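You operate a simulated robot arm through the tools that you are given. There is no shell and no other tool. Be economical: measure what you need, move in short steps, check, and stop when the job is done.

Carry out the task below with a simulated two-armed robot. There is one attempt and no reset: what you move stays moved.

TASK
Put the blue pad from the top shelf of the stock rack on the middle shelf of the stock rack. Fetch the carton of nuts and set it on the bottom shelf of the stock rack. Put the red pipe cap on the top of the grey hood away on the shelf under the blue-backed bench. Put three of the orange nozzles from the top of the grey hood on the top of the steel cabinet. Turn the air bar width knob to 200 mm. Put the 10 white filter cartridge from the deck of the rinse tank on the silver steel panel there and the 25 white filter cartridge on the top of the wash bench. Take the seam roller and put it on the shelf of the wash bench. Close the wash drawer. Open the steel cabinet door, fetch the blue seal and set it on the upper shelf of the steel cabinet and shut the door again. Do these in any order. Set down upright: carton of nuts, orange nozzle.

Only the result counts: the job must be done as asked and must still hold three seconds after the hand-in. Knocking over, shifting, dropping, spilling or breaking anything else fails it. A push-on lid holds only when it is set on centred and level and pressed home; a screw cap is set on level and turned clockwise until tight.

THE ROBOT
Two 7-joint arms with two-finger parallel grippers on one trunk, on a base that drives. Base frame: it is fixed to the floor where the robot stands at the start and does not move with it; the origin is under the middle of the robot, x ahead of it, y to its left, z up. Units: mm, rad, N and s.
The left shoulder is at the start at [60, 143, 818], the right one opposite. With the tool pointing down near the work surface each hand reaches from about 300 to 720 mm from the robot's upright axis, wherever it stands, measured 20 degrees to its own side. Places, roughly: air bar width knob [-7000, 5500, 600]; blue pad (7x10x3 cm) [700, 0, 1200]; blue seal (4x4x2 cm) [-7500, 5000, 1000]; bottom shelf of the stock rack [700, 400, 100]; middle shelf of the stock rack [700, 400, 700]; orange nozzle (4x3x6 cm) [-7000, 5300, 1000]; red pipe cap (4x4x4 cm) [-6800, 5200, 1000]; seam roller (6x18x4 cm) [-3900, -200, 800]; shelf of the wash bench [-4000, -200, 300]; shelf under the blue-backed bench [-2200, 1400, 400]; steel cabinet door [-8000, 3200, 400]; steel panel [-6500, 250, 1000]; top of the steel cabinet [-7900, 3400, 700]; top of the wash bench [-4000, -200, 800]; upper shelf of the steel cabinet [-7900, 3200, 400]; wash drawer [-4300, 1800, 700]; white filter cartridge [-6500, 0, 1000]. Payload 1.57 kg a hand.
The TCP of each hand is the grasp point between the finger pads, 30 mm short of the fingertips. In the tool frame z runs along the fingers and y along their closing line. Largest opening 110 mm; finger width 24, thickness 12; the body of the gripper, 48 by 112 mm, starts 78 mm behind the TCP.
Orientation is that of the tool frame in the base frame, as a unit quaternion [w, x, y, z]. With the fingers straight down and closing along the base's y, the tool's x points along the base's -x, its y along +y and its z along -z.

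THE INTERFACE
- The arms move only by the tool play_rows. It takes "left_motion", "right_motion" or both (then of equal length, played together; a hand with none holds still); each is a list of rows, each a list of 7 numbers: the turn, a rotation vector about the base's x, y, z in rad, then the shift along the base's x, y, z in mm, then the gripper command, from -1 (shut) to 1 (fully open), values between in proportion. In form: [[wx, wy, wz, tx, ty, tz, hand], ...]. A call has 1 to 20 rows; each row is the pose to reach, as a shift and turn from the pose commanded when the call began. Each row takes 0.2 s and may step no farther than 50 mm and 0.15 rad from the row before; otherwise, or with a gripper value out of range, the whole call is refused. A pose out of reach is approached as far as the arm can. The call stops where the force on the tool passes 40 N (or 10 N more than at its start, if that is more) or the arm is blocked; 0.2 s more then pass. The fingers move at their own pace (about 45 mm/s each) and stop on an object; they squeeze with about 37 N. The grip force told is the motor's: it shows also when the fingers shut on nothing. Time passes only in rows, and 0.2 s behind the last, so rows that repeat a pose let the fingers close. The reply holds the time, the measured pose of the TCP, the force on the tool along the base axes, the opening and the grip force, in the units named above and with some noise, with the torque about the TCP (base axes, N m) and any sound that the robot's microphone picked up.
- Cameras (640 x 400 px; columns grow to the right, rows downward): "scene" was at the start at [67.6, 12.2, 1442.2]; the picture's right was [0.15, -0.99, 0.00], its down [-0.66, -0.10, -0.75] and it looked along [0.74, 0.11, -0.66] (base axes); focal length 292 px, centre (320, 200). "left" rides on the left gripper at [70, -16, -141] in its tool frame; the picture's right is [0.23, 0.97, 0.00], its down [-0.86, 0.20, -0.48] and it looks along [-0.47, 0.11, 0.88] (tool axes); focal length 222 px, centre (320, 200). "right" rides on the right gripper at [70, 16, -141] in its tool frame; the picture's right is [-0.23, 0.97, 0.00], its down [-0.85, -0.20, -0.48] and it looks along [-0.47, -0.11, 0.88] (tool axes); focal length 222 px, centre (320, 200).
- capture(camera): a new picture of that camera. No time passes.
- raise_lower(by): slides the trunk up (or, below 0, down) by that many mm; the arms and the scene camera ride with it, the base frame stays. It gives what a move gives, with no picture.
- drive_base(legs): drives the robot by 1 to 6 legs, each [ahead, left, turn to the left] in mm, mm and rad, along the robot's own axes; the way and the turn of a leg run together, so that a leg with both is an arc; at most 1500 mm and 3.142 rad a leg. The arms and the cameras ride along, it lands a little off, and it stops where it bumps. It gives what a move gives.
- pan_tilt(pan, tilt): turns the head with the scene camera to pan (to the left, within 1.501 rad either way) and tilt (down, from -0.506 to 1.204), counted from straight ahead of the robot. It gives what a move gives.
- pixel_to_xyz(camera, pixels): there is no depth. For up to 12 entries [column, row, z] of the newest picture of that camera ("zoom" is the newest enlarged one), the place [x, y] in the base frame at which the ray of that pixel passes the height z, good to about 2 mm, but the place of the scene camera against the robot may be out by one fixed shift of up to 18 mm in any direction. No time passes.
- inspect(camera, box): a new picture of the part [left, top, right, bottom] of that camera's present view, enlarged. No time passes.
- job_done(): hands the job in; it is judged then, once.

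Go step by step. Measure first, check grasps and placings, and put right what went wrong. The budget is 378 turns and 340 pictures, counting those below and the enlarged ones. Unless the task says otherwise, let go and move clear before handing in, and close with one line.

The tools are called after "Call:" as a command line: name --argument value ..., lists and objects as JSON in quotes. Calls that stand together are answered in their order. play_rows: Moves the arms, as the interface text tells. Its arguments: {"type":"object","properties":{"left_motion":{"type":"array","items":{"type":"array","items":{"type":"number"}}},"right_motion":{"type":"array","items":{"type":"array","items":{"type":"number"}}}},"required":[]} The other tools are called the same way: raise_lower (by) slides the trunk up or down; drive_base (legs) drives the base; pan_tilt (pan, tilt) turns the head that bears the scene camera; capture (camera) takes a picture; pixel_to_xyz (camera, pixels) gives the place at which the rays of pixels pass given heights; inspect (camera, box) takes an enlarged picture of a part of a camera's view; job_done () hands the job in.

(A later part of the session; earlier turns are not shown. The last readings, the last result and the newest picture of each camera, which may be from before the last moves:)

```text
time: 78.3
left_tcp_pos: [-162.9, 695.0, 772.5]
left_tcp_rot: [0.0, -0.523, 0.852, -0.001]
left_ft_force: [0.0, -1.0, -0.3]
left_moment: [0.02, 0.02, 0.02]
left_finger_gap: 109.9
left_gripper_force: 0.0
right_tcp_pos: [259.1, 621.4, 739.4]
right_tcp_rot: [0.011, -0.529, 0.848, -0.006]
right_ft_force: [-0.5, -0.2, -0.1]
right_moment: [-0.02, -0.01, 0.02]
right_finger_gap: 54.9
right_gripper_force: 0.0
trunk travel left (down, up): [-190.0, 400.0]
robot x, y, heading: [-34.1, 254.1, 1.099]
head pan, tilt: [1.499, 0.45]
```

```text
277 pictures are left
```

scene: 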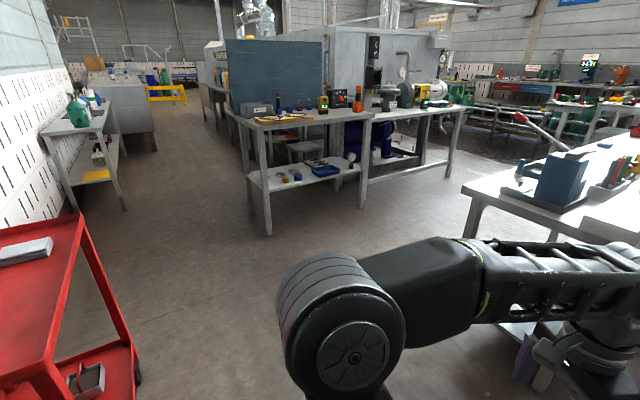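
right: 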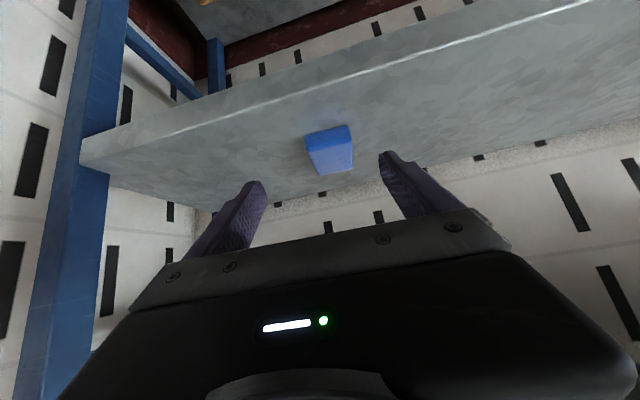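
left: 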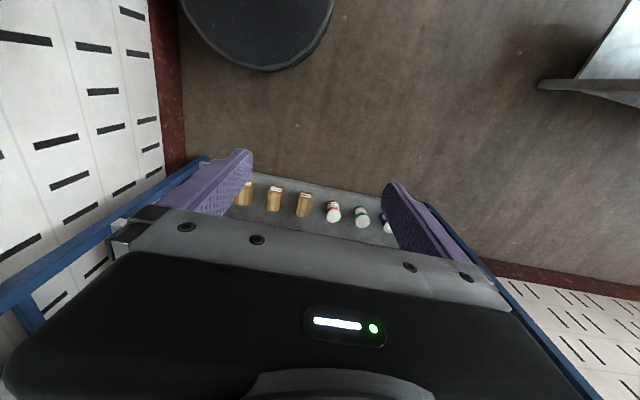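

Now I see a red cart at lower left, wash bench at (90,130), blue-backed bench at centre. Measure their floor footprints.

Call:
pixel_to_xyz --camera "scene" --pixels '[[137, 385, 0], [75, 222, 800], [35, 360, 800], [268, 235, 0], [362, 208, 0], [247, 187, 0], [447, 178, 0], [125, 210, 0], [75, 215, 0], [155, 152, 0], [113, 130, 800], [45, 135, 800]]'

Call:
drive_base --legs '[[420, 0, 0.0], [0, 0, 2.04]]'

Call:
pan_tilt --pan 0.2 --tilt 0.4

Call:
capture --camera "scene"

```text
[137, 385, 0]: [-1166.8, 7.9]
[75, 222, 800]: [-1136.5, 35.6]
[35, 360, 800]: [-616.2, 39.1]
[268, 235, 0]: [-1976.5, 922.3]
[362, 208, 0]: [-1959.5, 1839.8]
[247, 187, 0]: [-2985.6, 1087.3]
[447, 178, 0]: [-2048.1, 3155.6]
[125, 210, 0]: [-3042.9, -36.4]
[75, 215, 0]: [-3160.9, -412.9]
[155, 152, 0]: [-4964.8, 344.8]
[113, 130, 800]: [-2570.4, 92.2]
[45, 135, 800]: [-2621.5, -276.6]
```

```text
time: 85.9
left_tcp_pos: [-165.4, 296.3, 772.4]
left_tcp_rot: [-0.001, 1.0, 0.014, 0.0]
left_ft_force: [1.0, -0.1, 0.6]
left_moment: [0.02, -0.02, -0.01]
left_finger_gap: 110.0
left_gripper_force: 0.1
right_tcp_pos: [-301.9, 701.9, 739.5]
right_tcp_rot: [-0.011, 1.0, 0.02, -0.006]
right_ft_force: [0.1, 0.1, -0.8]
right_moment: [0.01, 0.01, 0.01]
right_finger_gap: 54.8
right_gripper_force: 0.0
trunk travel left (down, up): [-190.0, 400.0]
robot x, y, heading: [163.3, 623.5, -3.111]
head pan, tilt: [1.499, 0.45]
```

```text
time: 87.3
left_tcp_pos: [-165.0, 297.0, 773.6]
left_tcp_rot: [-0.001, 1.0, 0.014, 0.002]
left_ft_force: [-0.8, 0.2, 0.4]
left_moment: [-0.02, 0.0, -0.02]
left_finger_gap: 110.2
left_gripper_force: 0.0
right_tcp_pos: [-303.1, 702.3, 739.7]
right_tcp_rot: [-0.012, 1.0, 0.021, -0.006]
right_ft_force: [0.3, 0.6, -0.7]
right_moment: [0.01, -0.03, 0.02]
right_finger_gap: 55.0
right_gripper_force: 0.0
trunk travel left (down, up): [-190.0, 400.0]
robot x, y, heading: [160.5, 622.6, -3.111]
head pan, tilt: [0.201, 0.4]
```

```text
276 pictures are left
```

scene: 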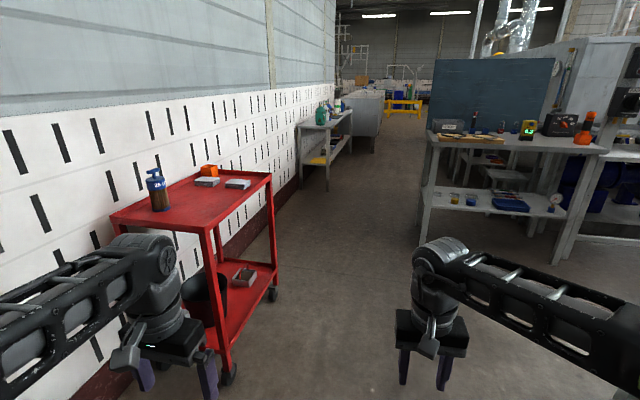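

Corridor is clear: cart y<40, bench y>900. Drive west in two legs, easing left slightly.

Call:
drive_base --legs '[[1450, 40, 0], [1200, 70, 0.0]]'

Call:
pan_tilt --pan 0.4 --tilt 0.4

Call:
capture --camera "scene"

Call:
pan_tilt --pan -0.9 --tilt 0.4

Call:
capture --camera "scene"

```text
time: 100.1
left_tcp_pos: [-2796.3, 160.5, 772.7]
left_tcp_rot: [-0.001, 1.0, -0.001, 0.001]
left_ft_force: [0.3, -1.1, -0.3]
left_moment: [0.0, 0.03, 0.0]
left_finger_gap: 110.2
left_gripper_force: 0.0
right_tcp_pos: [-2921.2, 570.2, 740.0]
right_tcp_rot: [-0.011, 1.0, 0.005, -0.006]
right_ft_force: [0.0, 0.5, -0.7]
right_moment: [0.01, 0.03, 0.0]
right_finger_gap: 54.8
right_gripper_force: 0.1
trunk travel left (down, up): [-190.0, 400.0]
robot x, y, heading: [-2460.8, 475.7, 3.137]
head pan, tilt: [0.201, 0.4]
```

```text
time: 100.8
left_tcp_pos: [-2796.7, 160.5, 772.1]
left_tcp_rot: [0.0, 1.0, -0.002, 0.001]
left_ft_force: [0.5, 0.0, 0.1]
left_moment: [-0.02, 0.03, 0.03]
left_finger_gap: 109.7
left_gripper_force: 0.1
right_tcp_pos: [-2921.3, 568.9, 739.5]
right_tcp_rot: [-0.012, 1.0, 0.005, -0.006]
right_ft_force: [-0.3, 0.5, 0.2]
right_moment: [0.03, -0.03, 0.0]
right_finger_gap: 54.9
right_gripper_force: 0.0
trunk travel left (down, up): [-190.0, 400.0]
robot x, y, heading: [-2460.2, 474.0, 3.138]
head pan, tilt: [0.4, 0.4]
```

```text
275 pictures are left
```

scene: 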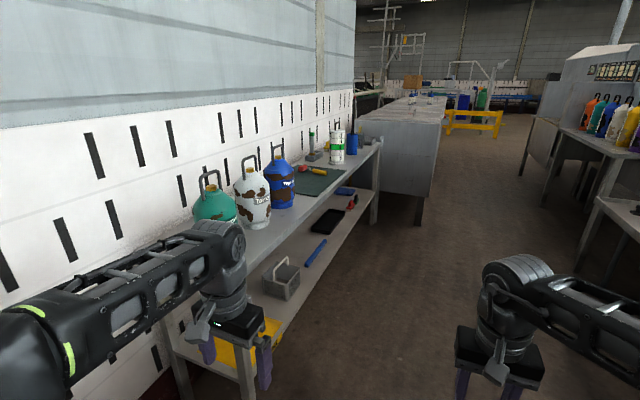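

```text
time: 102.3
left_tcp_pos: [-2796.3, 161.1, 773.1]
left_tcp_rot: [-0.001, 1.0, -0.001, 0.002]
left_ft_force: [1.0, -0.2, 0.0]
left_moment: [0.02, 0.0, -0.04]
left_finger_gap: 110.0
left_gripper_force: 0.0
right_tcp_pos: [-2922.0, 570.3, 739.3]
right_tcp_rot: [-0.011, 1.0, 0.005, -0.006]
right_ft_force: [-0.6, 0.2, -0.3]
right_moment: [0.01, 0.0, 0.01]
right_finger_gap: 54.9
right_gripper_force: 0.1
trunk travel left (down, up): [-190.0, 400.0]
robot x, y, heading: [-2466.4, 476.3, 3.139]
head pan, tilt: [-0.901, 0.4]
```

```text
274 pictures are left
```

scene: 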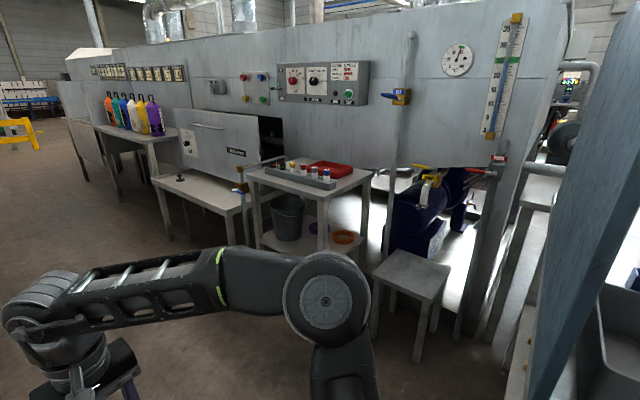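

The wash bench is on the left with a green mat and roller at about (312,172). Zoom in.

Call:
pan_tilt --pan 0.4 --tilt 0.4

Call:
inspect --camera "scene" --box '[230, 110, 422, 230]'

Call:
pixel_to_xyz --camera "scene" --pixels '[[312, 172, 800], [380, 143, 800], [300, 195, 800], [225, 262, 800], [418, 225, 0], [250, 398, 0], [375, 225, 0], [442, 105, 850]]'

```text
time: 103.8
left_tcp_pos: [-2795.8, 160.2, 772.4]
left_tcp_rot: [-0.002, 1.0, -0.001, 0.001]
left_ft_force: [0.0, -0.3, 1.0]
left_moment: [-0.01, 0.01, 0.02]
left_finger_gap: 110.0
left_gripper_force: 0.1
right_tcp_pos: [-2921.0, 570.3, 739.1]
right_tcp_rot: [-0.012, 1.0, 0.005, -0.005]
right_ft_force: [0.3, -0.3, 0.1]
right_moment: [-0.04, 0.03, 0.01]
right_finger_gap: 55.1
right_gripper_force: 0.1
trunk travel left (down, up): [-190.0, 400.0]
robot x, y, heading: [-2461.3, 475.7, 3.135]
head pan, tilt: [0.4, 0.4]
```

```text
3.33 times, centred on (326, 170) of scene
```

zoom: 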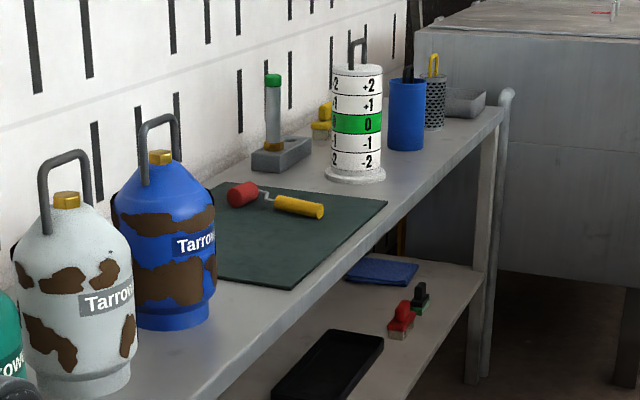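

```text
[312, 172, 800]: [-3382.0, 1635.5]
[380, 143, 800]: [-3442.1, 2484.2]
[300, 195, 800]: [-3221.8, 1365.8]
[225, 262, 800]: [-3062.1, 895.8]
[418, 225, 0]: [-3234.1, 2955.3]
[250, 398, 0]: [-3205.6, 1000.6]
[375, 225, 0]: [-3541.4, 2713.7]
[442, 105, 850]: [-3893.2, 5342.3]
```

Call:
capture --camera "scene"

Call:
pixel_to_xyz --camera "scene" --pixels '[[312, 172, 800], [380, 143, 800], [300, 195, 800], [225, 262, 800], [418, 225, 0], [250, 398, 0], [375, 225, 0], [442, 105, 850], [319, 173, 800], [303, 168, 800]]'

```text
272 pictures are left
```

scene: 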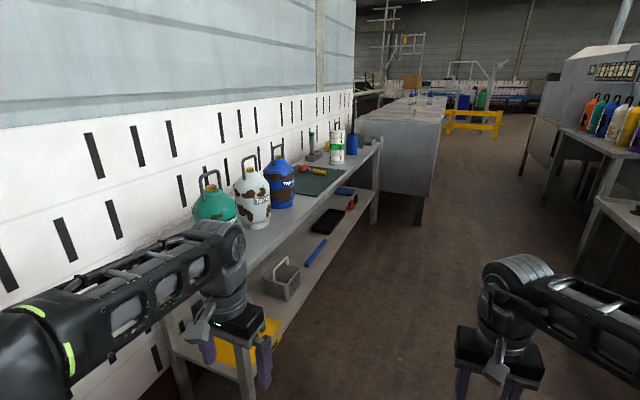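

```text
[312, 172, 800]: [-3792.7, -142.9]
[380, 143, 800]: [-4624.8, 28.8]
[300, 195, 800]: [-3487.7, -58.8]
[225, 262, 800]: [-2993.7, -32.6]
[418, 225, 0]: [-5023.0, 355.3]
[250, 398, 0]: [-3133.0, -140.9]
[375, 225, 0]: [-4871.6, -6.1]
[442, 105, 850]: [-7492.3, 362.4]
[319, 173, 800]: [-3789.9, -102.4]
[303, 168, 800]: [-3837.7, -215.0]
```

Roller at roughly (-3800,-150). Drive along to x≈-3800 staying off, turn to face the bench, and raise the trunk.

Call:
play_rows --right_motion '[[0, 0, 0, 30, 30, 0, 1], [0, 0, 0, 60, 60, 0, 1], [0, 0, 0, 80, 100, 0, 1]]'

Call:
raise_lower --by 300

Call:
drive_base --legs '[[1340, -180, 0], [0, 0, 1.57]]'

Call:
pan_tilt --pan 0 --tilt 0.7

Call:
capture --camera "scene"

```text
time: 104.6
left_tcp_pos: [-2796.3, 159.9, 772.2]
left_tcp_rot: [-0.001, 1.0, 0.0, 0.001]
left_ft_force: [-1.8, -0.2, -0.6]
left_moment: [-0.01, 0.01, 0.05]
left_finger_gap: 109.8
left_gripper_force: 0.1
right_tcp_pos: [-2841.7, 669.3, 738.7]
right_tcp_rot: [-0.011, 1.0, 0.006, -0.006]
right_ft_force: [0.1, 0.0, 0.1]
right_moment: [0.02, 0.01, 0.01]
right_finger_gap: 109.7
right_gripper_force: 0.1
trunk travel left (down, up): [-190.0, 400.0]
robot x, y, heading: [-2460.2, 477.2, 3.135]
head pan, tilt: [0.4, 0.4]
```

```text
time: 107.6
left_tcp_pos: [-2797.1, 160.2, 1073.1]
left_tcp_rot: [-0.001, 1.0, 0.0, 0.001]
left_ft_force: [0.2, -0.1, -0.3]
left_moment: [-0.01, 0.03, -0.01]
left_finger_gap: 109.9
left_gripper_force: 0.1
right_tcp_pos: [-2841.0, 670.3, 1038.9]
right_tcp_rot: [-0.011, 1.0, 0.005, -0.006]
right_ft_force: [1.0, 0.8, -0.3]
right_moment: [0.02, -0.02, 0.0]
right_finger_gap: 110.0
right_gripper_force: 0.0
trunk travel left (down, up): [-490.0, 100.0]
robot x, y, heading: [-2460.9, 477.5, 3.14]
head pan, tilt: [0.4, 0.4]
```

```text
time: 118.2
left_tcp_pos: [-3461.4, 328.2, 1072.8]
left_tcp_rot: [-0.002, 0.698, 0.716, 0.0]
left_ft_force: [0.1, 0.6, -0.2]
left_moment: [0.02, 0.01, 0.02]
left_finger_gap: 110.3
left_gripper_force: 0.1
right_tcp_pos: [-3967.8, 268.3, 1040.4]
right_tcp_rot: [-0.003, 0.693, 0.72, -0.012]
right_ft_force: [0.0, 0.2, -0.2]
right_moment: [0.0, 0.02, 0.0]
right_finger_gap: 110.0
right_gripper_force: 0.1
trunk travel left (down, up): [-490.0, 100.0]
robot x, y, heading: [-3789.1, 654.7, -1.553]
head pan, tilt: [0.4, 0.4]
```

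```text
time: 119.0
left_tcp_pos: [-3461.5, 327.7, 1071.9]
left_tcp_rot: [-0.001, 0.698, 0.716, 0.0]
left_ft_force: [-0.5, -0.1, 0.4]
left_moment: [-0.01, 0.0, 0.0]
left_finger_gap: 110.1
left_gripper_force: 0.2
right_tcp_pos: [-3968.9, 269.8, 1039.5]
right_tcp_rot: [-0.003, 0.694, 0.72, -0.013]
right_ft_force: [-0.2, 0.0, -0.3]
right_moment: [0.01, 0.0, 0.0]
right_finger_gap: 110.0
right_gripper_force: 0.1
trunk travel left (down, up): [-490.0, 100.0]
robot x, y, heading: [-3788.7, 654.7, -1.547]
head pan, tilt: [0.0, 0.7]
```

```text
271 pictures are left
```

scene: 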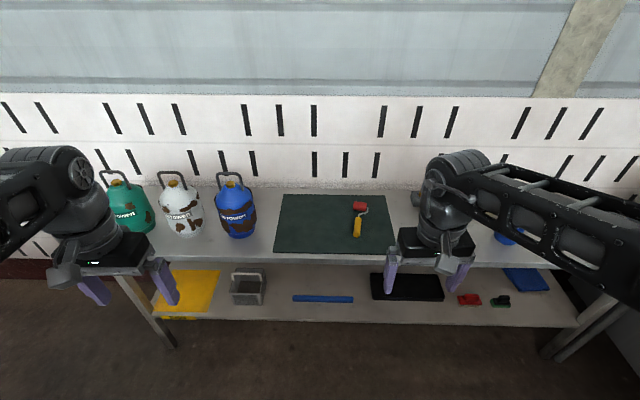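

The roller lies on the mat with the yellow handle at (357,226), red head at (360,206). Measure it and the shelf free areas.

Call:
inspect --camera "scene" --box '[310, 190, 406, 250]'

Call:
pixel_to_xyz --camera "scene" --pixels '[[356, 236, 815], [358, 217, 815], [360, 206, 815], [275, 252, 805], [394, 259, 805], [300, 264, 800], [250, 302, 310], [294, 300, 310], [352, 300, 310], [372, 295, 310], [320, 319, 310], [320, 270, 310]]'

```text
6.67 times, centred on (358, 220) of scene
```

zoom: 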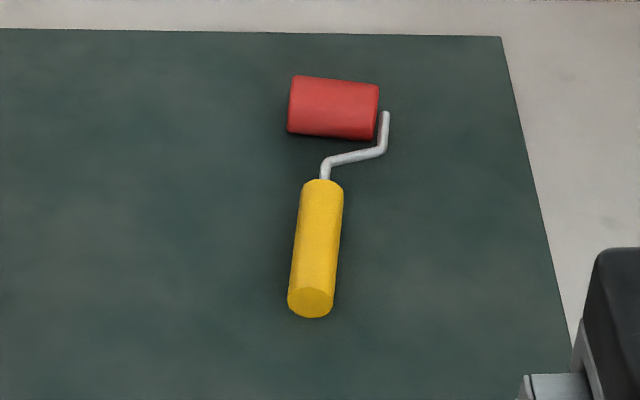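

```text
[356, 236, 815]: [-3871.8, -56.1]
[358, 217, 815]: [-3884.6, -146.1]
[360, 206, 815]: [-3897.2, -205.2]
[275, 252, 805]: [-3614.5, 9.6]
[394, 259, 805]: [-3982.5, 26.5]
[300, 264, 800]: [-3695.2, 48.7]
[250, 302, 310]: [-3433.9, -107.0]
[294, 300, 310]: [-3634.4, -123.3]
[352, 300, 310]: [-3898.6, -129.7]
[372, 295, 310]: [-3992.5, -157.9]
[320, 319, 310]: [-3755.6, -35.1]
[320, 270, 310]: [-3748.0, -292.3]
```

Pitch the right hand 45° and bring it in front of the roller to look with the hand camera.

Call:
play_rows --right_motion '[[-0.13, 0, 0, 15, -20, 0, 0], [-0.26, 0, 0, 30, -50, 0, 0], [-0.39, 0, 0, 45, -80, -10, 0], [-0.52, 0, 0, 60, -110, -30, 0], [-0.65, 0, 0, 75, -140, -50, 0], [-0.785, 0, -0.03, 88, -170, -70, 0]]'

Call:
capture --camera "right"

```text
time: 120.5
left_tcp_pos: [-3461.5, 325.6, 1072.4]
left_tcp_rot: [-0.001, 0.699, 0.715, -0.001]
left_ft_force: [0.1, -0.6, -0.3]
left_moment: [0.0, 0.0, 0.01]
left_finger_gap: 110.1
left_gripper_force: 0.1
right_tcp_pos: [-3880.4, 100.8, 969.8]
right_tcp_rot: [0.261, 0.652, 0.652, -0.286]
right_ft_force: [-0.5, 0.5, 0.0]
right_moment: [0.07, 0.05, 0.0]
right_finger_gap: 55.1
right_gripper_force: 0.0
trunk travel left (down, up): [-490.0, 100.0]
robot x, y, heading: [-3788.6, 655.1, -1.547]
head pan, tilt: [0.0, 0.7]
```

```text
269 pictures are left
```

right: 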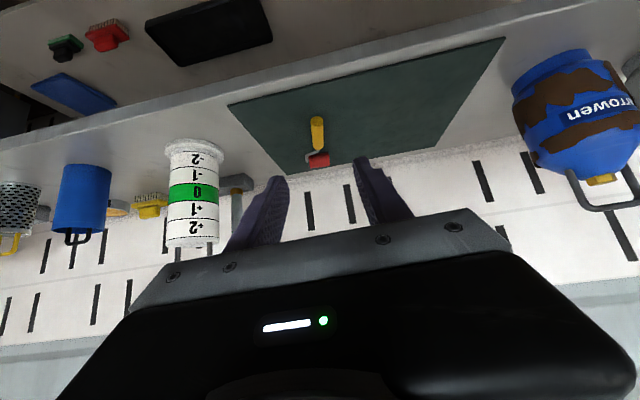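

Call:
pixel_to_xyz --camera "right" --pixels '[[317, 119, 750], [317, 119, 780], [317, 119, 810], [318, 147, 750], [318, 147, 780], [318, 147, 810], [229, 104, 740], [229, 104, 770], [229, 104, 800], [504, 40, 770]]'

Call:
pixel_to_xyz --camera "scene" --pixels '[[356, 236, 750], [356, 236, 780], [394, 252, 740], [394, 252, 770], [275, 252, 740], [275, 252, 770]]'

Call:
inspect --camera "right" --box '[270, 90, 366, 180]'

```text
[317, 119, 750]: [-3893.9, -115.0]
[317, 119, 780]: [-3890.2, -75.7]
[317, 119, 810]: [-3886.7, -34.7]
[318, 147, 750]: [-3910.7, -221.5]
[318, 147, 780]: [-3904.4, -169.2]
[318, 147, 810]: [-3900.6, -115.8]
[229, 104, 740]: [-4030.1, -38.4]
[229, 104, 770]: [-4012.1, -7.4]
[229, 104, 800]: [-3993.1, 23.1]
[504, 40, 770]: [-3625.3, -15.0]
```

```text
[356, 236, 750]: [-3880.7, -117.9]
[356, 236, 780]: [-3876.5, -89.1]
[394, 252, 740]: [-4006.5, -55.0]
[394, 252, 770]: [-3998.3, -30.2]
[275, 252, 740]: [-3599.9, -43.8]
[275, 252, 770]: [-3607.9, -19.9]
```

```text
4.44 times, centred on (318, 135) of right
```

zoom: 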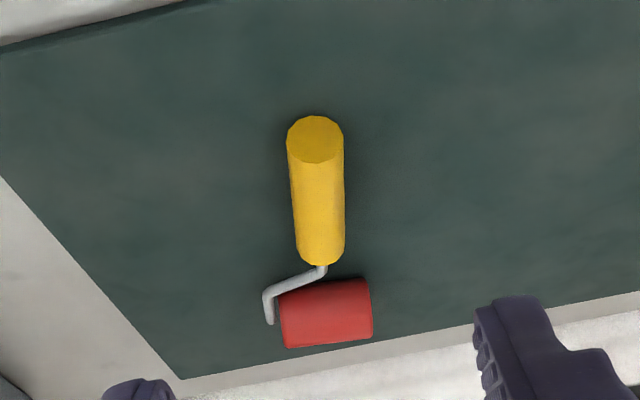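

Comparing views, the mat is near z≈751 and the handle spans y≈-94…-194 at x≈-3892…-3905. Move above it and recheck.

Call:
play_rows --right_motion '[[0, 0, -0.04, -5, -45, -20, 0.3], [0, 0, -0.07, -8, -90, -40, 0.3], [0, 0, -0.1, -12, -135, -60, 0.3], [0, 0, -0.1, -15, -180, -90, 0.3], [0, 0, -0.1, -17, -215, -120, 0.3], [0, 0, -0.1, -17, -240, -135, 0.3]]'

Call:
capture --camera "right"

```text
refused: row 4 steps farther than a row can; nothing moved
```

```text
267 pictures are left
```

right: 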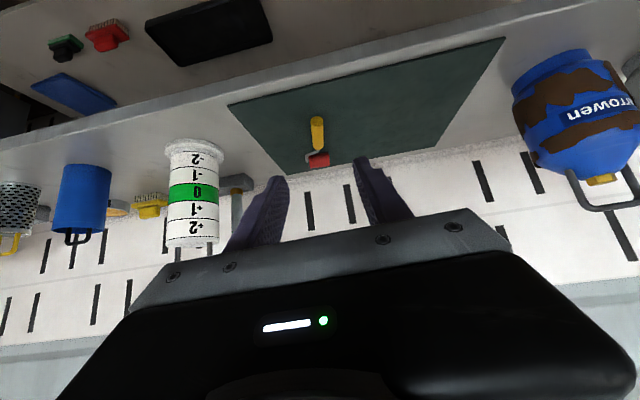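

Call:
play_rows --right_motion '[[0, 0, -0.04, -5, -40, -20, 0.3], [0, 0, -0.07, -8, -80, -40, 0.3], [0, 0, -0.1, -12, -120, -60, 0.3], [0, 0, -0.1, -15, -160, -85, 0.3], [0, 0, -0.1, -17, -200, -110, 0.3], [0, 0, -0.1, -17, -235, -135, 0.3]]'

Call:
capture --camera "right"

```text
time: 121.8
left_tcp_pos: [-3461.6, 325.5, 1072.9]
left_tcp_rot: [-0.002, 0.699, 0.716, 0.0]
left_ft_force: [0.2, 0.5, 0.2]
left_moment: [0.02, -0.02, 0.02]
left_finger_gap: 110.0
left_gripper_force: 0.1
right_tcp_pos: [-3900.9, -137.7, 840.0]
right_tcp_rot: [0.246, 0.684, 0.618, -0.3]
right_ft_force: [0.3, 0.2, 0.3]
right_moment: [0.05, 0.01, -0.01]
right_finger_gap: 71.4
right_gripper_force: 0.0
trunk travel left (down, up): [-490.0, 100.0]
robot x, y, heading: [-3785.1, 653.5, -1.55]
head pan, tilt: [0.0, 0.7]
```

```text
266 pictures are left
```

right: 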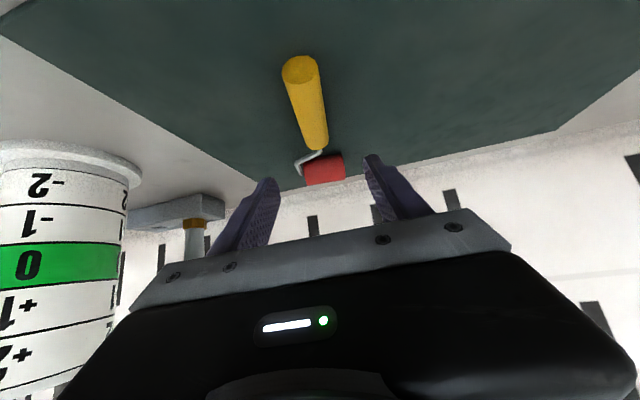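

Call:
pixel_to_xyz --camera "right" --pixels '[[301, 70, 750], [301, 70, 765], [316, 147, 750], [316, 147, 765], [325, 172, 765], [325, 172, 775], [3, 33, 751], [560, 131, 751], [255, 180, 751]]'

```text
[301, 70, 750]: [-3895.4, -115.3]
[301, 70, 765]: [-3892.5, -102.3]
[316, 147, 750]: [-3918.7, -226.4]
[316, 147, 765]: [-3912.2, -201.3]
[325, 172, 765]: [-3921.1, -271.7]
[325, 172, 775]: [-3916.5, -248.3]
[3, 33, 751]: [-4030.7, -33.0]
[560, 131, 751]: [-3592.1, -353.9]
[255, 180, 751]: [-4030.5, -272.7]
```

Handle axis is near z≈748, y −115…−224, x≈−3907. Lower toward it.

Call:
play_rows --right_motion '[[0, 0, -0.03, -2, -5, -25, 0.1], [0, 0, -0.06, -4, -12, -50, 0.1], [0, 0, -0.06, -4, -15, -62, 0.1]]'

Call:
capture --camera "right"

```text
time: 122.8
left_tcp_pos: [-3460.9, 331.2, 1073.7]
left_tcp_rot: [0.0, 0.697, 0.717, -0.001]
left_ft_force: [0.6, -0.5, 0.7]
left_moment: [-0.03, -0.01, 0.01]
left_finger_gap: 109.8
left_gripper_force: 0.1
right_tcp_pos: [-3898.3, -151.8, 786.9]
right_tcp_rot: [0.245, 0.701, 0.594, -0.31]
right_ft_force: [0.9, 15.7, 19.4]
right_moment: [0.07, -0.54, 0.67]
right_finger_gap: 57.7
right_gripper_force: 0.0
trunk travel left (down, up): [-490.0, 100.0]
robot x, y, heading: [-3788.0, 653.0, -1.549]
head pan, tilt: [0.0, 0.7]
stopped in row 3 (right hand): the force on the tool passed its limit (the readings are from after the stop); the commanded pose is now the measured one
```

```text
265 pictures are left
```

right: 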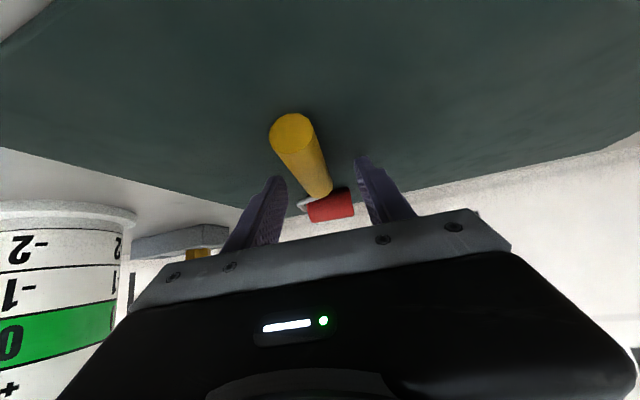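

Fingertips touched the mat at TCP z≈787. Raise 5 mm, shift 8 mm toward -x and close.

Call:
play_rows --right_motion '[[0, 0, 0, -2, 0, 5, 0.05], [0, 0, 0, -8, 0, 5, 0.05], [0, 0, 0, -8, 0, 4, 0.05]]'

Call:
capture --camera "right"

```text
time: 123.6
left_tcp_pos: [-3458.8, 330.0, 1072.4]
left_tcp_rot: [-0.001, 0.698, 0.716, -0.001]
left_ft_force: [-0.3, 0.1, -0.1]
left_moment: [0.0, -0.02, 0.0]
left_finger_gap: 109.9
left_gripper_force: 0.0
right_tcp_pos: [-3906.3, -152.6, 786.2]
right_tcp_rot: [0.244, 0.701, 0.595, -0.309]
right_ft_force: [8.3, 8.9, 13.5]
right_moment: [0.04, -0.71, 0.55]
right_finger_gap: 63.7
right_gripper_force: 3.2
trunk travel left (down, up): [-490.0, 100.0]
robot x, y, heading: [-3785.0, 653.0, -1.545]
head pan, tilt: [0.0, 0.7]
```

```text
264 pictures are left
```

right: 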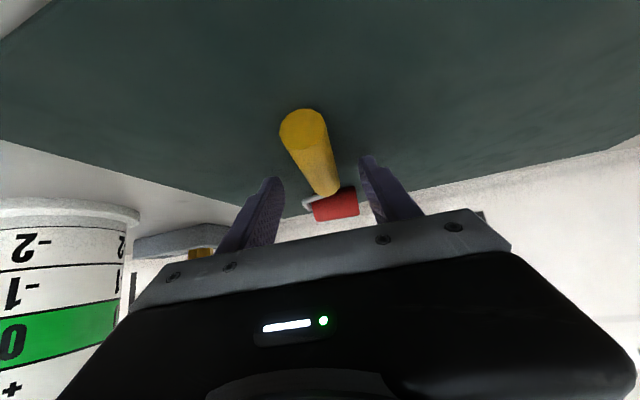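

The fingers seem to be touching the red head. Raise 40 mm and re-measure.

Call:
play_rows --right_motion '[[0, 0, 0, 0, 0, 10, 0.3], [0, 0, 0, 0, 0, 25, 0.3], [0, 0, 0, 0, 20, 40, 0.3]]'

Call:
capture --camera "right"

Call:
inspect --camera "scene" --box '[280, 180, 440, 280]'

```text
time: 124.4
left_tcp_pos: [-3460.9, 327.8, 1072.9]
left_tcp_rot: [0.0, 0.698, 0.716, 0.0]
left_ft_force: [-0.2, -0.2, 0.0]
left_moment: [0.0, -0.01, -0.01]
left_finger_gap: 110.0
left_gripper_force: 0.0
right_tcp_pos: [-3908.7, -132.8, 823.9]
right_tcp_rot: [0.242, 0.702, 0.595, -0.309]
right_ft_force: [0.7, 0.3, -0.4]
right_moment: [0.01, 0.03, -0.02]
right_finger_gap: 71.8
right_gripper_force: 0.0
trunk travel left (down, up): [-490.0, 100.0]
robot x, y, heading: [-3785.0, 654.2, -1.542]
head pan, tilt: [0.0, 0.7]
```

```text
263 pictures are left
```

right: 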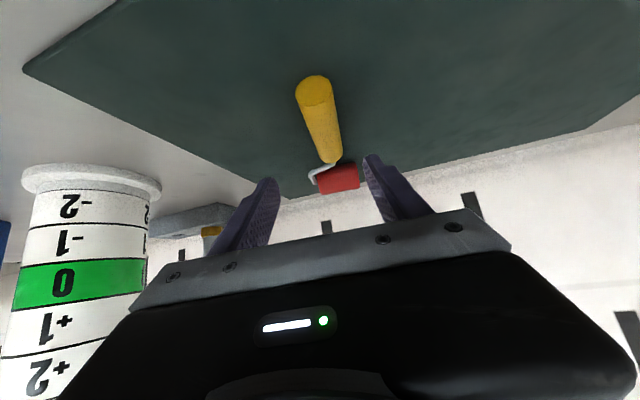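

```text
4.00 times, centred on (360, 230) of scene
```

zoom: 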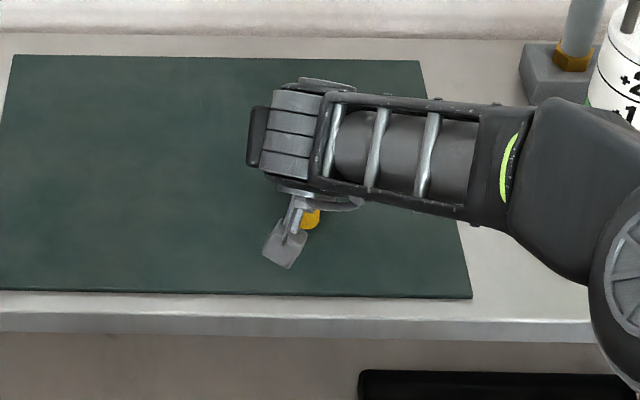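

Call:
pixel_to_xyz --camera "right" --pixels '[[25, 70, 740], [25, 70, 760], [25, 70, 780], [315, 90, 750], [315, 90, 780], [333, 160, 750], [333, 160, 780], [318, 185, 780], [357, 172, 780], [318, 185, 760]]'

Call:
pixel_to_xyz --camera "scene" --pixels '[[397.5, 254.5, 740], [397.5, 254.5, 760], [397.5, 254.5, 780]]'

```text
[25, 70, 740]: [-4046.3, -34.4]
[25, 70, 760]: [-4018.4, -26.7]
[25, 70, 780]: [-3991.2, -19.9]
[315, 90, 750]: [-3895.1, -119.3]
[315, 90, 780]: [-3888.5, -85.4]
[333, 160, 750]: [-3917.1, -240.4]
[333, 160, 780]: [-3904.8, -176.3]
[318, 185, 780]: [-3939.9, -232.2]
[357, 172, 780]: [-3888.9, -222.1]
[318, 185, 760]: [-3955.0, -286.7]
```

```text
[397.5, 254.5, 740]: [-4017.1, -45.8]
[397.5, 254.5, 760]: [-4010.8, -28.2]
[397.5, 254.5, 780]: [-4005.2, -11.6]
```

The red head is nearer and higher than assumed; the handle centre is about (-3899,-140). Shift back and lower with narrower opening.

Call:
play_rows --right_motion '[[0, 0, 0, 10, 14, -5, 0.0], [0, 0, 0, 12, 14, -15, 0.0], [0, 0, 0, 12, 14, -25, 0.0], [0, 0, 0, 12, 14, -32, 0.0]]'

Call:
capture --camera "right"

```text
time: 125.4
left_tcp_pos: [-3461.1, 329.3, 1072.0]
left_tcp_rot: [-0.001, 0.699, 0.716, 0.0]
left_ft_force: [0.0, 0.3, -0.6]
left_moment: [-0.04, 0.0, -0.01]
left_finger_gap: 109.9
left_gripper_force: 0.1
right_tcp_pos: [-3897.6, -119.0, 792.4]
right_tcp_rot: [0.242, 0.702, 0.595, -0.308]
right_ft_force: [0.1, 0.5, -0.8]
right_moment: [-0.01, -0.03, 0.02]
right_finger_gap: 55.0
right_gripper_force: 0.0
trunk travel left (down, up): [-490.0, 100.0]
robot x, y, heading: [-3787.0, 651.7, -1.539]
head pan, tilt: [0.0, 0.7]
```

```text
261 pictures are left
```

right: 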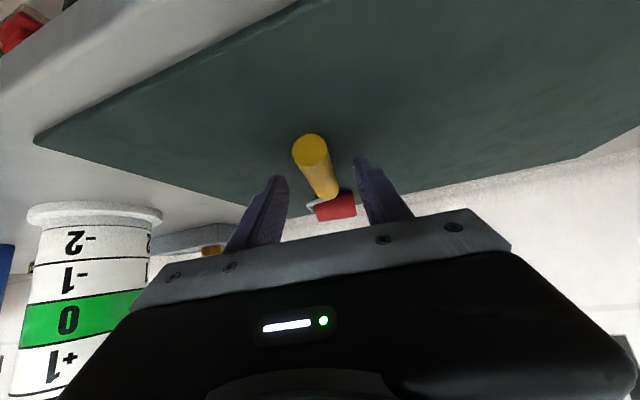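

Good: handle is between the fingers with no contact. Close here.

Call:
play_rows --right_motion '[[0, 0, 0, 0, 0, -3, -1], [0, 0, 0, 0, 0, -3, -1], [0, 0, 0, 0, 0, -3, -1], [0, 0, 0, 0, 0, -3, -1]]'

Call:
play_rows --right_motion '[[0, 0, 0, 0, 0, 15, -1], [0, 0, 0, 0, 0, 30, -1], [0, 0, 0, 0, 0, 50, -1]]'

Call:
capture --camera "right"

```text
time: 126.4
left_tcp_pos: [-3461.0, 327.0, 1072.8]
left_tcp_rot: [-0.002, 0.698, 0.716, 0.001]
left_ft_force: [0.2, 0.7, -0.5]
left_moment: [-0.02, 0.03, -0.01]
left_finger_gap: 110.0
left_gripper_force: 0.1
right_tcp_pos: [-3897.3, -120.1, 789.0]
right_tcp_rot: [0.242, 0.701, 0.596, -0.307]
right_ft_force: [0.1, 0.2, 0.3]
right_moment: [-0.08, 0.01, 0.13]
right_finger_gap: 23.3
right_gripper_force: 32.4
trunk travel left (down, up): [-490.0, 100.0]
robot x, y, heading: [-3786.9, 656.9, -1.548]
head pan, tilt: [0.0, 0.7]
```

```text
time: 127.2
left_tcp_pos: [-3461.6, 328.2, 1072.2]
left_tcp_rot: [-0.001, 0.698, 0.716, 0.0]
left_ft_force: [-0.4, 0.2, -0.5]
left_moment: [0.05, -0.01, -0.01]
left_finger_gap: 109.9
left_gripper_force: 0.1
right_tcp_pos: [-3897.1, -119.3, 837.9]
right_tcp_rot: [0.242, 0.701, 0.596, -0.308]
right_ft_force: [-0.2, -0.1, -0.6]
right_moment: [0.09, -0.02, -0.02]
right_finger_gap: 22.8
right_gripper_force: 35.0
trunk travel left (down, up): [-490.0, 100.0]
robot x, y, heading: [-3784.1, 653.2, -1.551]
head pan, tilt: [0.0, 0.7]
```

```text
260 pictures are left
```

right: 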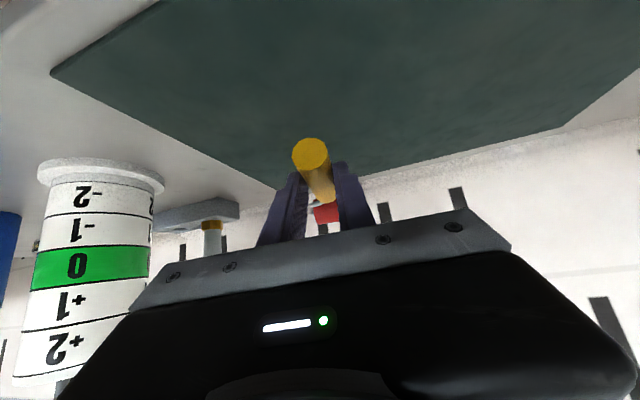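

Held (gap 23). Retract from the bench and lower the trunk to see the shelf.

Call:
play_rows --right_motion '[[0, 0, 0, 0, 45, 10, -1], [0, 0, 0, 0, 90, 15, -1], [0, 0, 0, 0, 135, 15, -1], [0, 0, 0, 0, 180, 15, -1], [0, 0, 0, 0, 225, 15, -1], [0, 0, 0, 0, 270, 15, -1], [0, 0, 0, 0, 310, 15, -1]]'

Call:
raise_lower --by -400

Call:
pan_tilt --pan 0 --tilt 0.75

Call:
capture --camera "scene"

Call:
capture --camera "right"

```text
time: 128.8
left_tcp_pos: [-3460.6, 328.5, 1071.4]
left_tcp_rot: [-0.001, 0.698, 0.717, -0.001]
left_ft_force: [0.3, 0.5, -0.3]
left_moment: [0.0, -0.01, -0.01]
left_finger_gap: 110.1
left_gripper_force: 0.1
right_tcp_pos: [-3895.1, 192.4, 854.7]
right_tcp_rot: [0.242, 0.701, 0.595, -0.308]
right_ft_force: [-0.5, -0.1, -1.1]
right_moment: [0.08, -0.02, 0.0]
right_finger_gap: 22.9
right_gripper_force: 35.3
trunk travel left (down, up): [-490.0, 100.0]
robot x, y, heading: [-3790.7, 655.5, -1.545]
head pan, tilt: [0.0, 0.7]
```

```text
time: 132.6
left_tcp_pos: [-3460.6, 327.9, 672.1]
left_tcp_rot: [-0.001, 0.698, 0.716, 0.0]
left_ft_force: [0.2, 0.0, -0.3]
left_moment: [0.01, 0.0, -0.02]
left_finger_gap: 109.8
left_gripper_force: 0.1
right_tcp_pos: [-3896.2, 190.6, 456.2]
right_tcp_rot: [0.243, 0.701, 0.596, -0.308]
right_ft_force: [0.4, 0.2, -1.3]
right_moment: [0.08, -0.02, 0.0]
right_finger_gap: 22.9
right_gripper_force: 35.8
trunk travel left (down, up): [-90.0, 500.0]
robot x, y, heading: [-3788.3, 653.2, -1.547]
head pan, tilt: [0.0, 0.7]
```

```text
time: 133.2
left_tcp_pos: [-3461.2, 328.5, 673.3]
left_tcp_rot: [-0.001, 0.699, 0.715, 0.0]
left_ft_force: [0.6, -0.7, 0.4]
left_moment: [0.0, -0.01, -0.01]
left_finger_gap: 109.9
left_gripper_force: 0.0
right_tcp_pos: [-3894.9, 191.8, 455.7]
right_tcp_rot: [0.242, 0.702, 0.595, -0.307]
right_ft_force: [0.2, -0.5, -0.5]
right_moment: [0.11, -0.01, -0.01]
right_finger_gap: 23.0
right_gripper_force: 35.2
trunk travel left (down, up): [-90.0, 500.0]
robot x, y, heading: [-3789.6, 658.9, -1.544]
head pan, tilt: [0.0, 0.75]
```

```text
259 pictures are left
```

scene: 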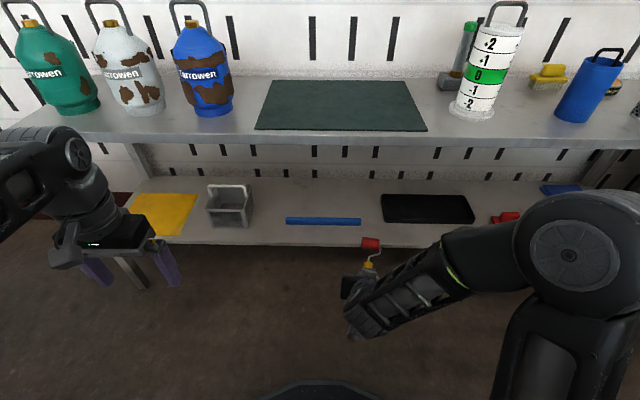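

```text
258 pictures are left
```

right: 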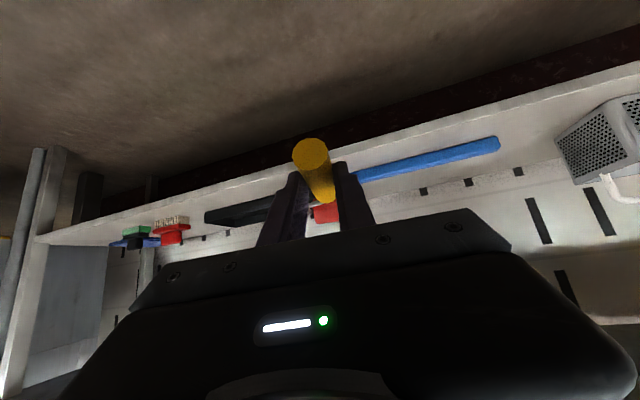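

Call:
pixel_to_xyz --camera "scene" --pixels '[[286, 222, 300], [286, 222, 330], [252, 225, 300], [252, 225, 330], [250, 242, 300], [361, 222, 300], [381, 219, 300], [286, 180, 300], [286, 217, 310]]'

Call:
pixel_to_xyz --camera "right" --pixels '[[500, 143, 280], [500, 143, 300], [500, 143, 330], [568, 165, 300], [568, 165, 330], [500, 100, 300], [500, 100, 330]]'

Call:
inspect --camera "scene" --box '[180, 160, 420, 310]'

```text
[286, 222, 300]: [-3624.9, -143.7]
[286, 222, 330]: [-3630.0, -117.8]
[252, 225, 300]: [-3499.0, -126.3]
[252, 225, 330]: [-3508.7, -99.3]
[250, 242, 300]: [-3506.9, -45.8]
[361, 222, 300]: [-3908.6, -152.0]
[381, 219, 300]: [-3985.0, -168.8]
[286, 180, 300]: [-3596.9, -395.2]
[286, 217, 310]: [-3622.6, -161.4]
```

```text
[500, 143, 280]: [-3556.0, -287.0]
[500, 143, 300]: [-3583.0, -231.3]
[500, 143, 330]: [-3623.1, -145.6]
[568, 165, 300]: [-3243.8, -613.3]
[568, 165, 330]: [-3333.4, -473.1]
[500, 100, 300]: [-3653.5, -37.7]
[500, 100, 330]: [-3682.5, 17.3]
```

```text
2.67 times, centred on (300, 235) of scene
```

zoom: 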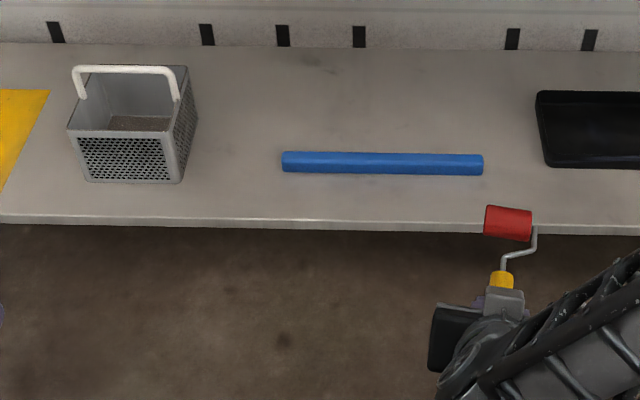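

Shelf z≈330; free gap between basket and blue bar at x≈-3525…-3645. Straighten the tool yaw, then drive left and forward to line up.

Call:
play_rows --right_motion '[[0, 0, 0.1, 0, 0, 0, -1], [0, 0, 0.2, 0, 0, 0, -1]]'

Call:
drive_base --legs '[[60, 290, -0.025]]'

Call:
capture --camera "right"

Call:
capture --camera "scene"

```text
time: 133.8
left_tcp_pos: [-3460.9, 327.9, 672.1]
left_tcp_rot: [-0.001, 0.698, 0.716, -0.001]
left_ft_force: [0.1, -0.2, -0.5]
left_moment: [-0.01, 0.01, 0.01]
left_finger_gap: 109.9
left_gripper_force: 0.0
right_tcp_pos: [-3889.7, 178.7, 455.3]
right_tcp_rot: [0.27, 0.639, 0.663, -0.281]
right_ft_force: [-1.0, -0.9, -1.2]
right_moment: [0.11, 0.03, 0.0]
right_finger_gap: 22.9
right_gripper_force: 35.7
right hand out of reach, approached as far as the arm can: row 1, 2
trunk travel left (down, up): [-90.0, 500.0]
robot x, y, heading: [-3786.9, 655.8, -1.546]
head pan, tilt: [0.0, 0.75]
```

```text
time: 135.8
left_tcp_pos: [-3185.8, 261.7, 672.2]
left_tcp_rot: [0.0, 0.708, 0.707, 0.0]
left_ft_force: [-0.3, 0.0, 0.5]
left_moment: [0.02, -0.02, -0.01]
left_finger_gap: 110.1
left_gripper_force: 0.2
right_tcp_pos: [-3618.0, 124.4, 454.2]
right_tcp_rot: [0.267, 0.648, 0.654, -0.286]
right_ft_force: [-0.2, 0.6, -1.9]
right_moment: [0.07, -0.02, -0.02]
right_finger_gap: 22.7
right_gripper_force: 35.3
trunk travel left (down, up): [-90.0, 500.0]
robot x, y, heading: [-3500.5, 595.7, -1.571]
head pan, tilt: [0.0, 0.75]
```

```text
256 pictures are left
```

right: 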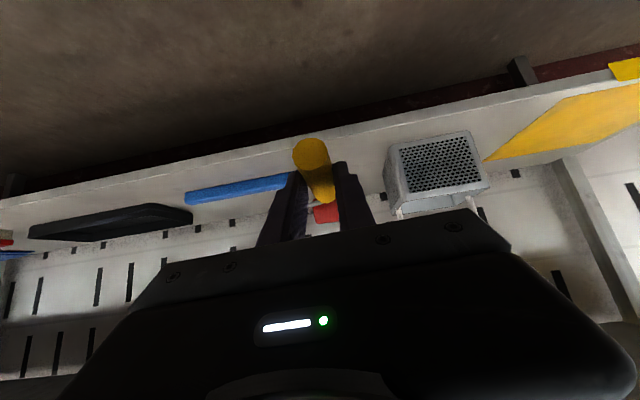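

```text
255 pictures are left
```

scene: 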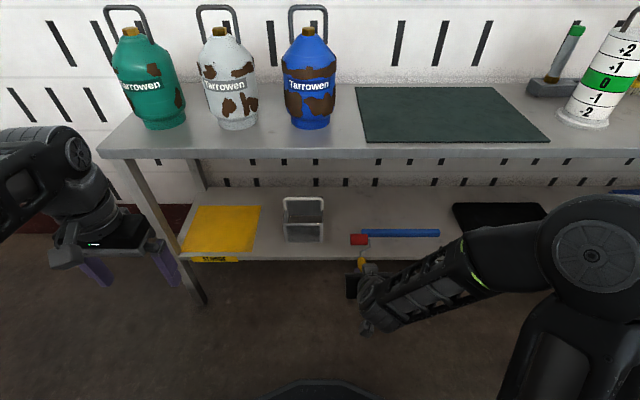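

Call:
inspect --camera "scene" --box '[270, 180, 462, 300]'

Call:
pixel_to_xyz --camera "zoom" --pixels '[[182, 208, 330], [185, 165, 330], [305, 190, 330], [300, 175, 350], [50, 250, 330], [560, 190, 330], [300, 30, 330]]'

Call:
pixel_to_xyz --camera "right" --pixels '[[400, 190, 330], [388, 148, 330], [186, 195, 340], [287, 175, 340]]'

```text
3.33 times, centred on (366, 240) of scene
```

zoom: 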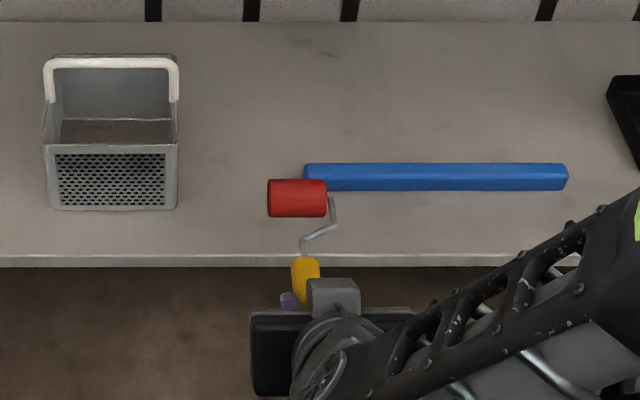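

```text
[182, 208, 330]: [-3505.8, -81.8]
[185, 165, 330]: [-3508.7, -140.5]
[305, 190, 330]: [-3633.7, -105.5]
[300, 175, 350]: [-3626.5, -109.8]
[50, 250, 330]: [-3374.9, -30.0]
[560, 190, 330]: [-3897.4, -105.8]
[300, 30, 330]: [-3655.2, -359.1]
```

```text
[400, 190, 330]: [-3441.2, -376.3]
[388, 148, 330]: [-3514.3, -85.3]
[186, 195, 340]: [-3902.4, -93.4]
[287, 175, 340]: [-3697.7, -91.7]
```

Gap confirmed (basket edge x≈-3517, bar end ≈-3640, shelf z≈330). Move in over the gap, then down.

Call:
play_rows --right_motion '[[0, 0, 0, 13, -35, -5, -1], [0, 0, 0, 26, -75, -10, -1], [0, 0, 0, 26, -120, -20, -1], [0, 0, 0, 26, -165, -35, -1], [0, 0, 0, 26, -200, -50, -1], [0, 0, 0, 26, -200, -68, -1], [0, 0, 0, 26, -200, -76, -1]]'

Call:
inspect --camera "scene" --box '[270, 180, 462, 300]'

Call:
capture --camera "right"

```text
time: 137.4
left_tcp_pos: [-3185.6, 263.5, 672.5]
left_tcp_rot: [-0.001, 0.708, 0.706, 0.0]
left_ft_force: [-0.7, 0.9, 0.1]
left_moment: [-0.01, -0.01, 0.0]
left_finger_gap: 110.1
left_gripper_force: 0.0
right_tcp_pos: [-3593.6, -73.7, 378.0]
right_tcp_rot: [0.268, 0.648, 0.653, -0.286]
right_ft_force: [-0.6, 0.9, -1.7]
right_moment: [0.07, 0.02, -0.01]
right_finger_gap: 22.9
right_gripper_force: 34.7
trunk travel left (down, up): [-90.0, 500.0]
robot x, y, heading: [-3500.2, 599.4, -1.574]
head pan, tilt: [0.0, 0.75]
```

```text
3.33 times, centred on (366, 240) of scene
```

zoom: 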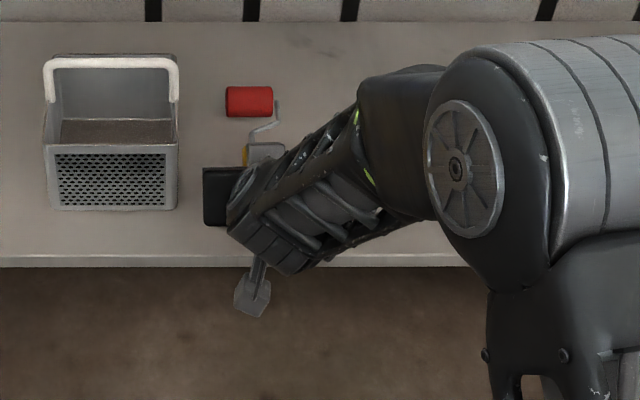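

```text
252 pictures are left
```

right: 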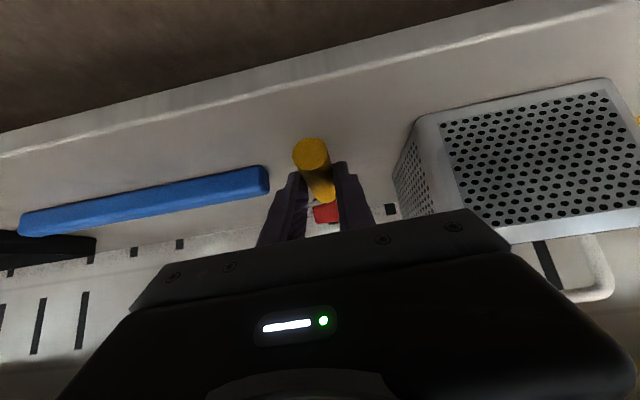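

Well placed in the gap. Lower in small steps to contact.

Call:
play_rows --right_motion '[[0, 0, 0, 0, 0, -4, -1], [0, 0, 0, 0, 0, -8, -1], [0, 0, 0, 0, 0, -11, -1], [0, 0, 0, 0, 0, -14, -1]]'

```text
time: 138.4
left_tcp_pos: [-3186.0, 262.3, 672.0]
left_tcp_rot: [-0.003, 0.707, 0.707, 0.0]
left_ft_force: [-1.0, 0.5, -0.8]
left_moment: [-0.03, 0.05, -0.03]
left_finger_gap: 110.0
left_gripper_force: 0.0
right_tcp_pos: [-3591.1, -73.7, 363.9]
right_tcp_rot: [0.267, 0.648, 0.654, -0.285]
right_ft_force: [-0.2, -0.2, -1.3]
right_moment: [0.09, -0.04, 0.02]
right_finger_gap: 23.1
right_gripper_force: 35.1
trunk travel left (down, up): [-90.0, 500.0]
robot x, y, heading: [-3497.7, 595.9, -1.573]
head pan, tilt: [0.0, 0.75]
```

Call:
play_rows --right_motion '[[0, 0, 0, 0, 0, -3, -1], [0, 0, 0, 0, 0, -6, -1], [0, 0, 0, 0, 0, -9, -1], [0, 0, 0, 0, 0, -12, -1]]'

Call:
capture --camera "right"

```text
time: 139.4
left_tcp_pos: [-3185.0, 264.9, 673.4]
left_tcp_rot: [0.0, 0.707, 0.707, -0.001]
left_ft_force: [0.0, -0.4, 0.3]
left_moment: [-0.02, 0.01, 0.0]
left_finger_gap: 110.3
left_gripper_force: 0.1
right_tcp_pos: [-3590.2, -77.8, 360.1]
right_tcp_rot: [0.272, 0.646, 0.651, -0.291]
right_ft_force: [-2.4, 2.0, 38.6]
right_moment: [-0.35, -0.14, 0.04]
right_finger_gap: 23.0
right_gripper_force: 35.1
trunk travel left (down, up): [-90.0, 500.0]
robot x, y, heading: [-3506.8, 600.9, -1.571]
head pan, tilt: [0.0, 0.75]
```

```text
251 pictures are left
```

right: 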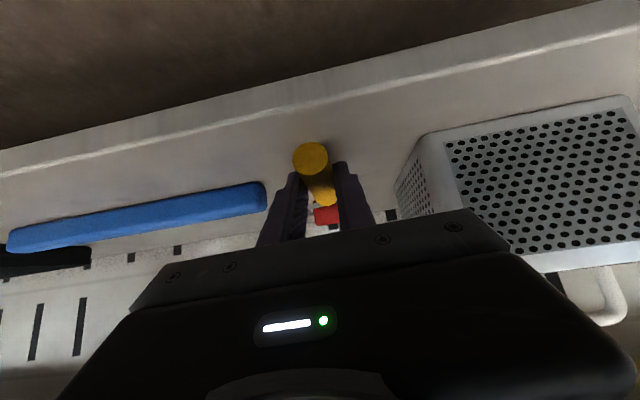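

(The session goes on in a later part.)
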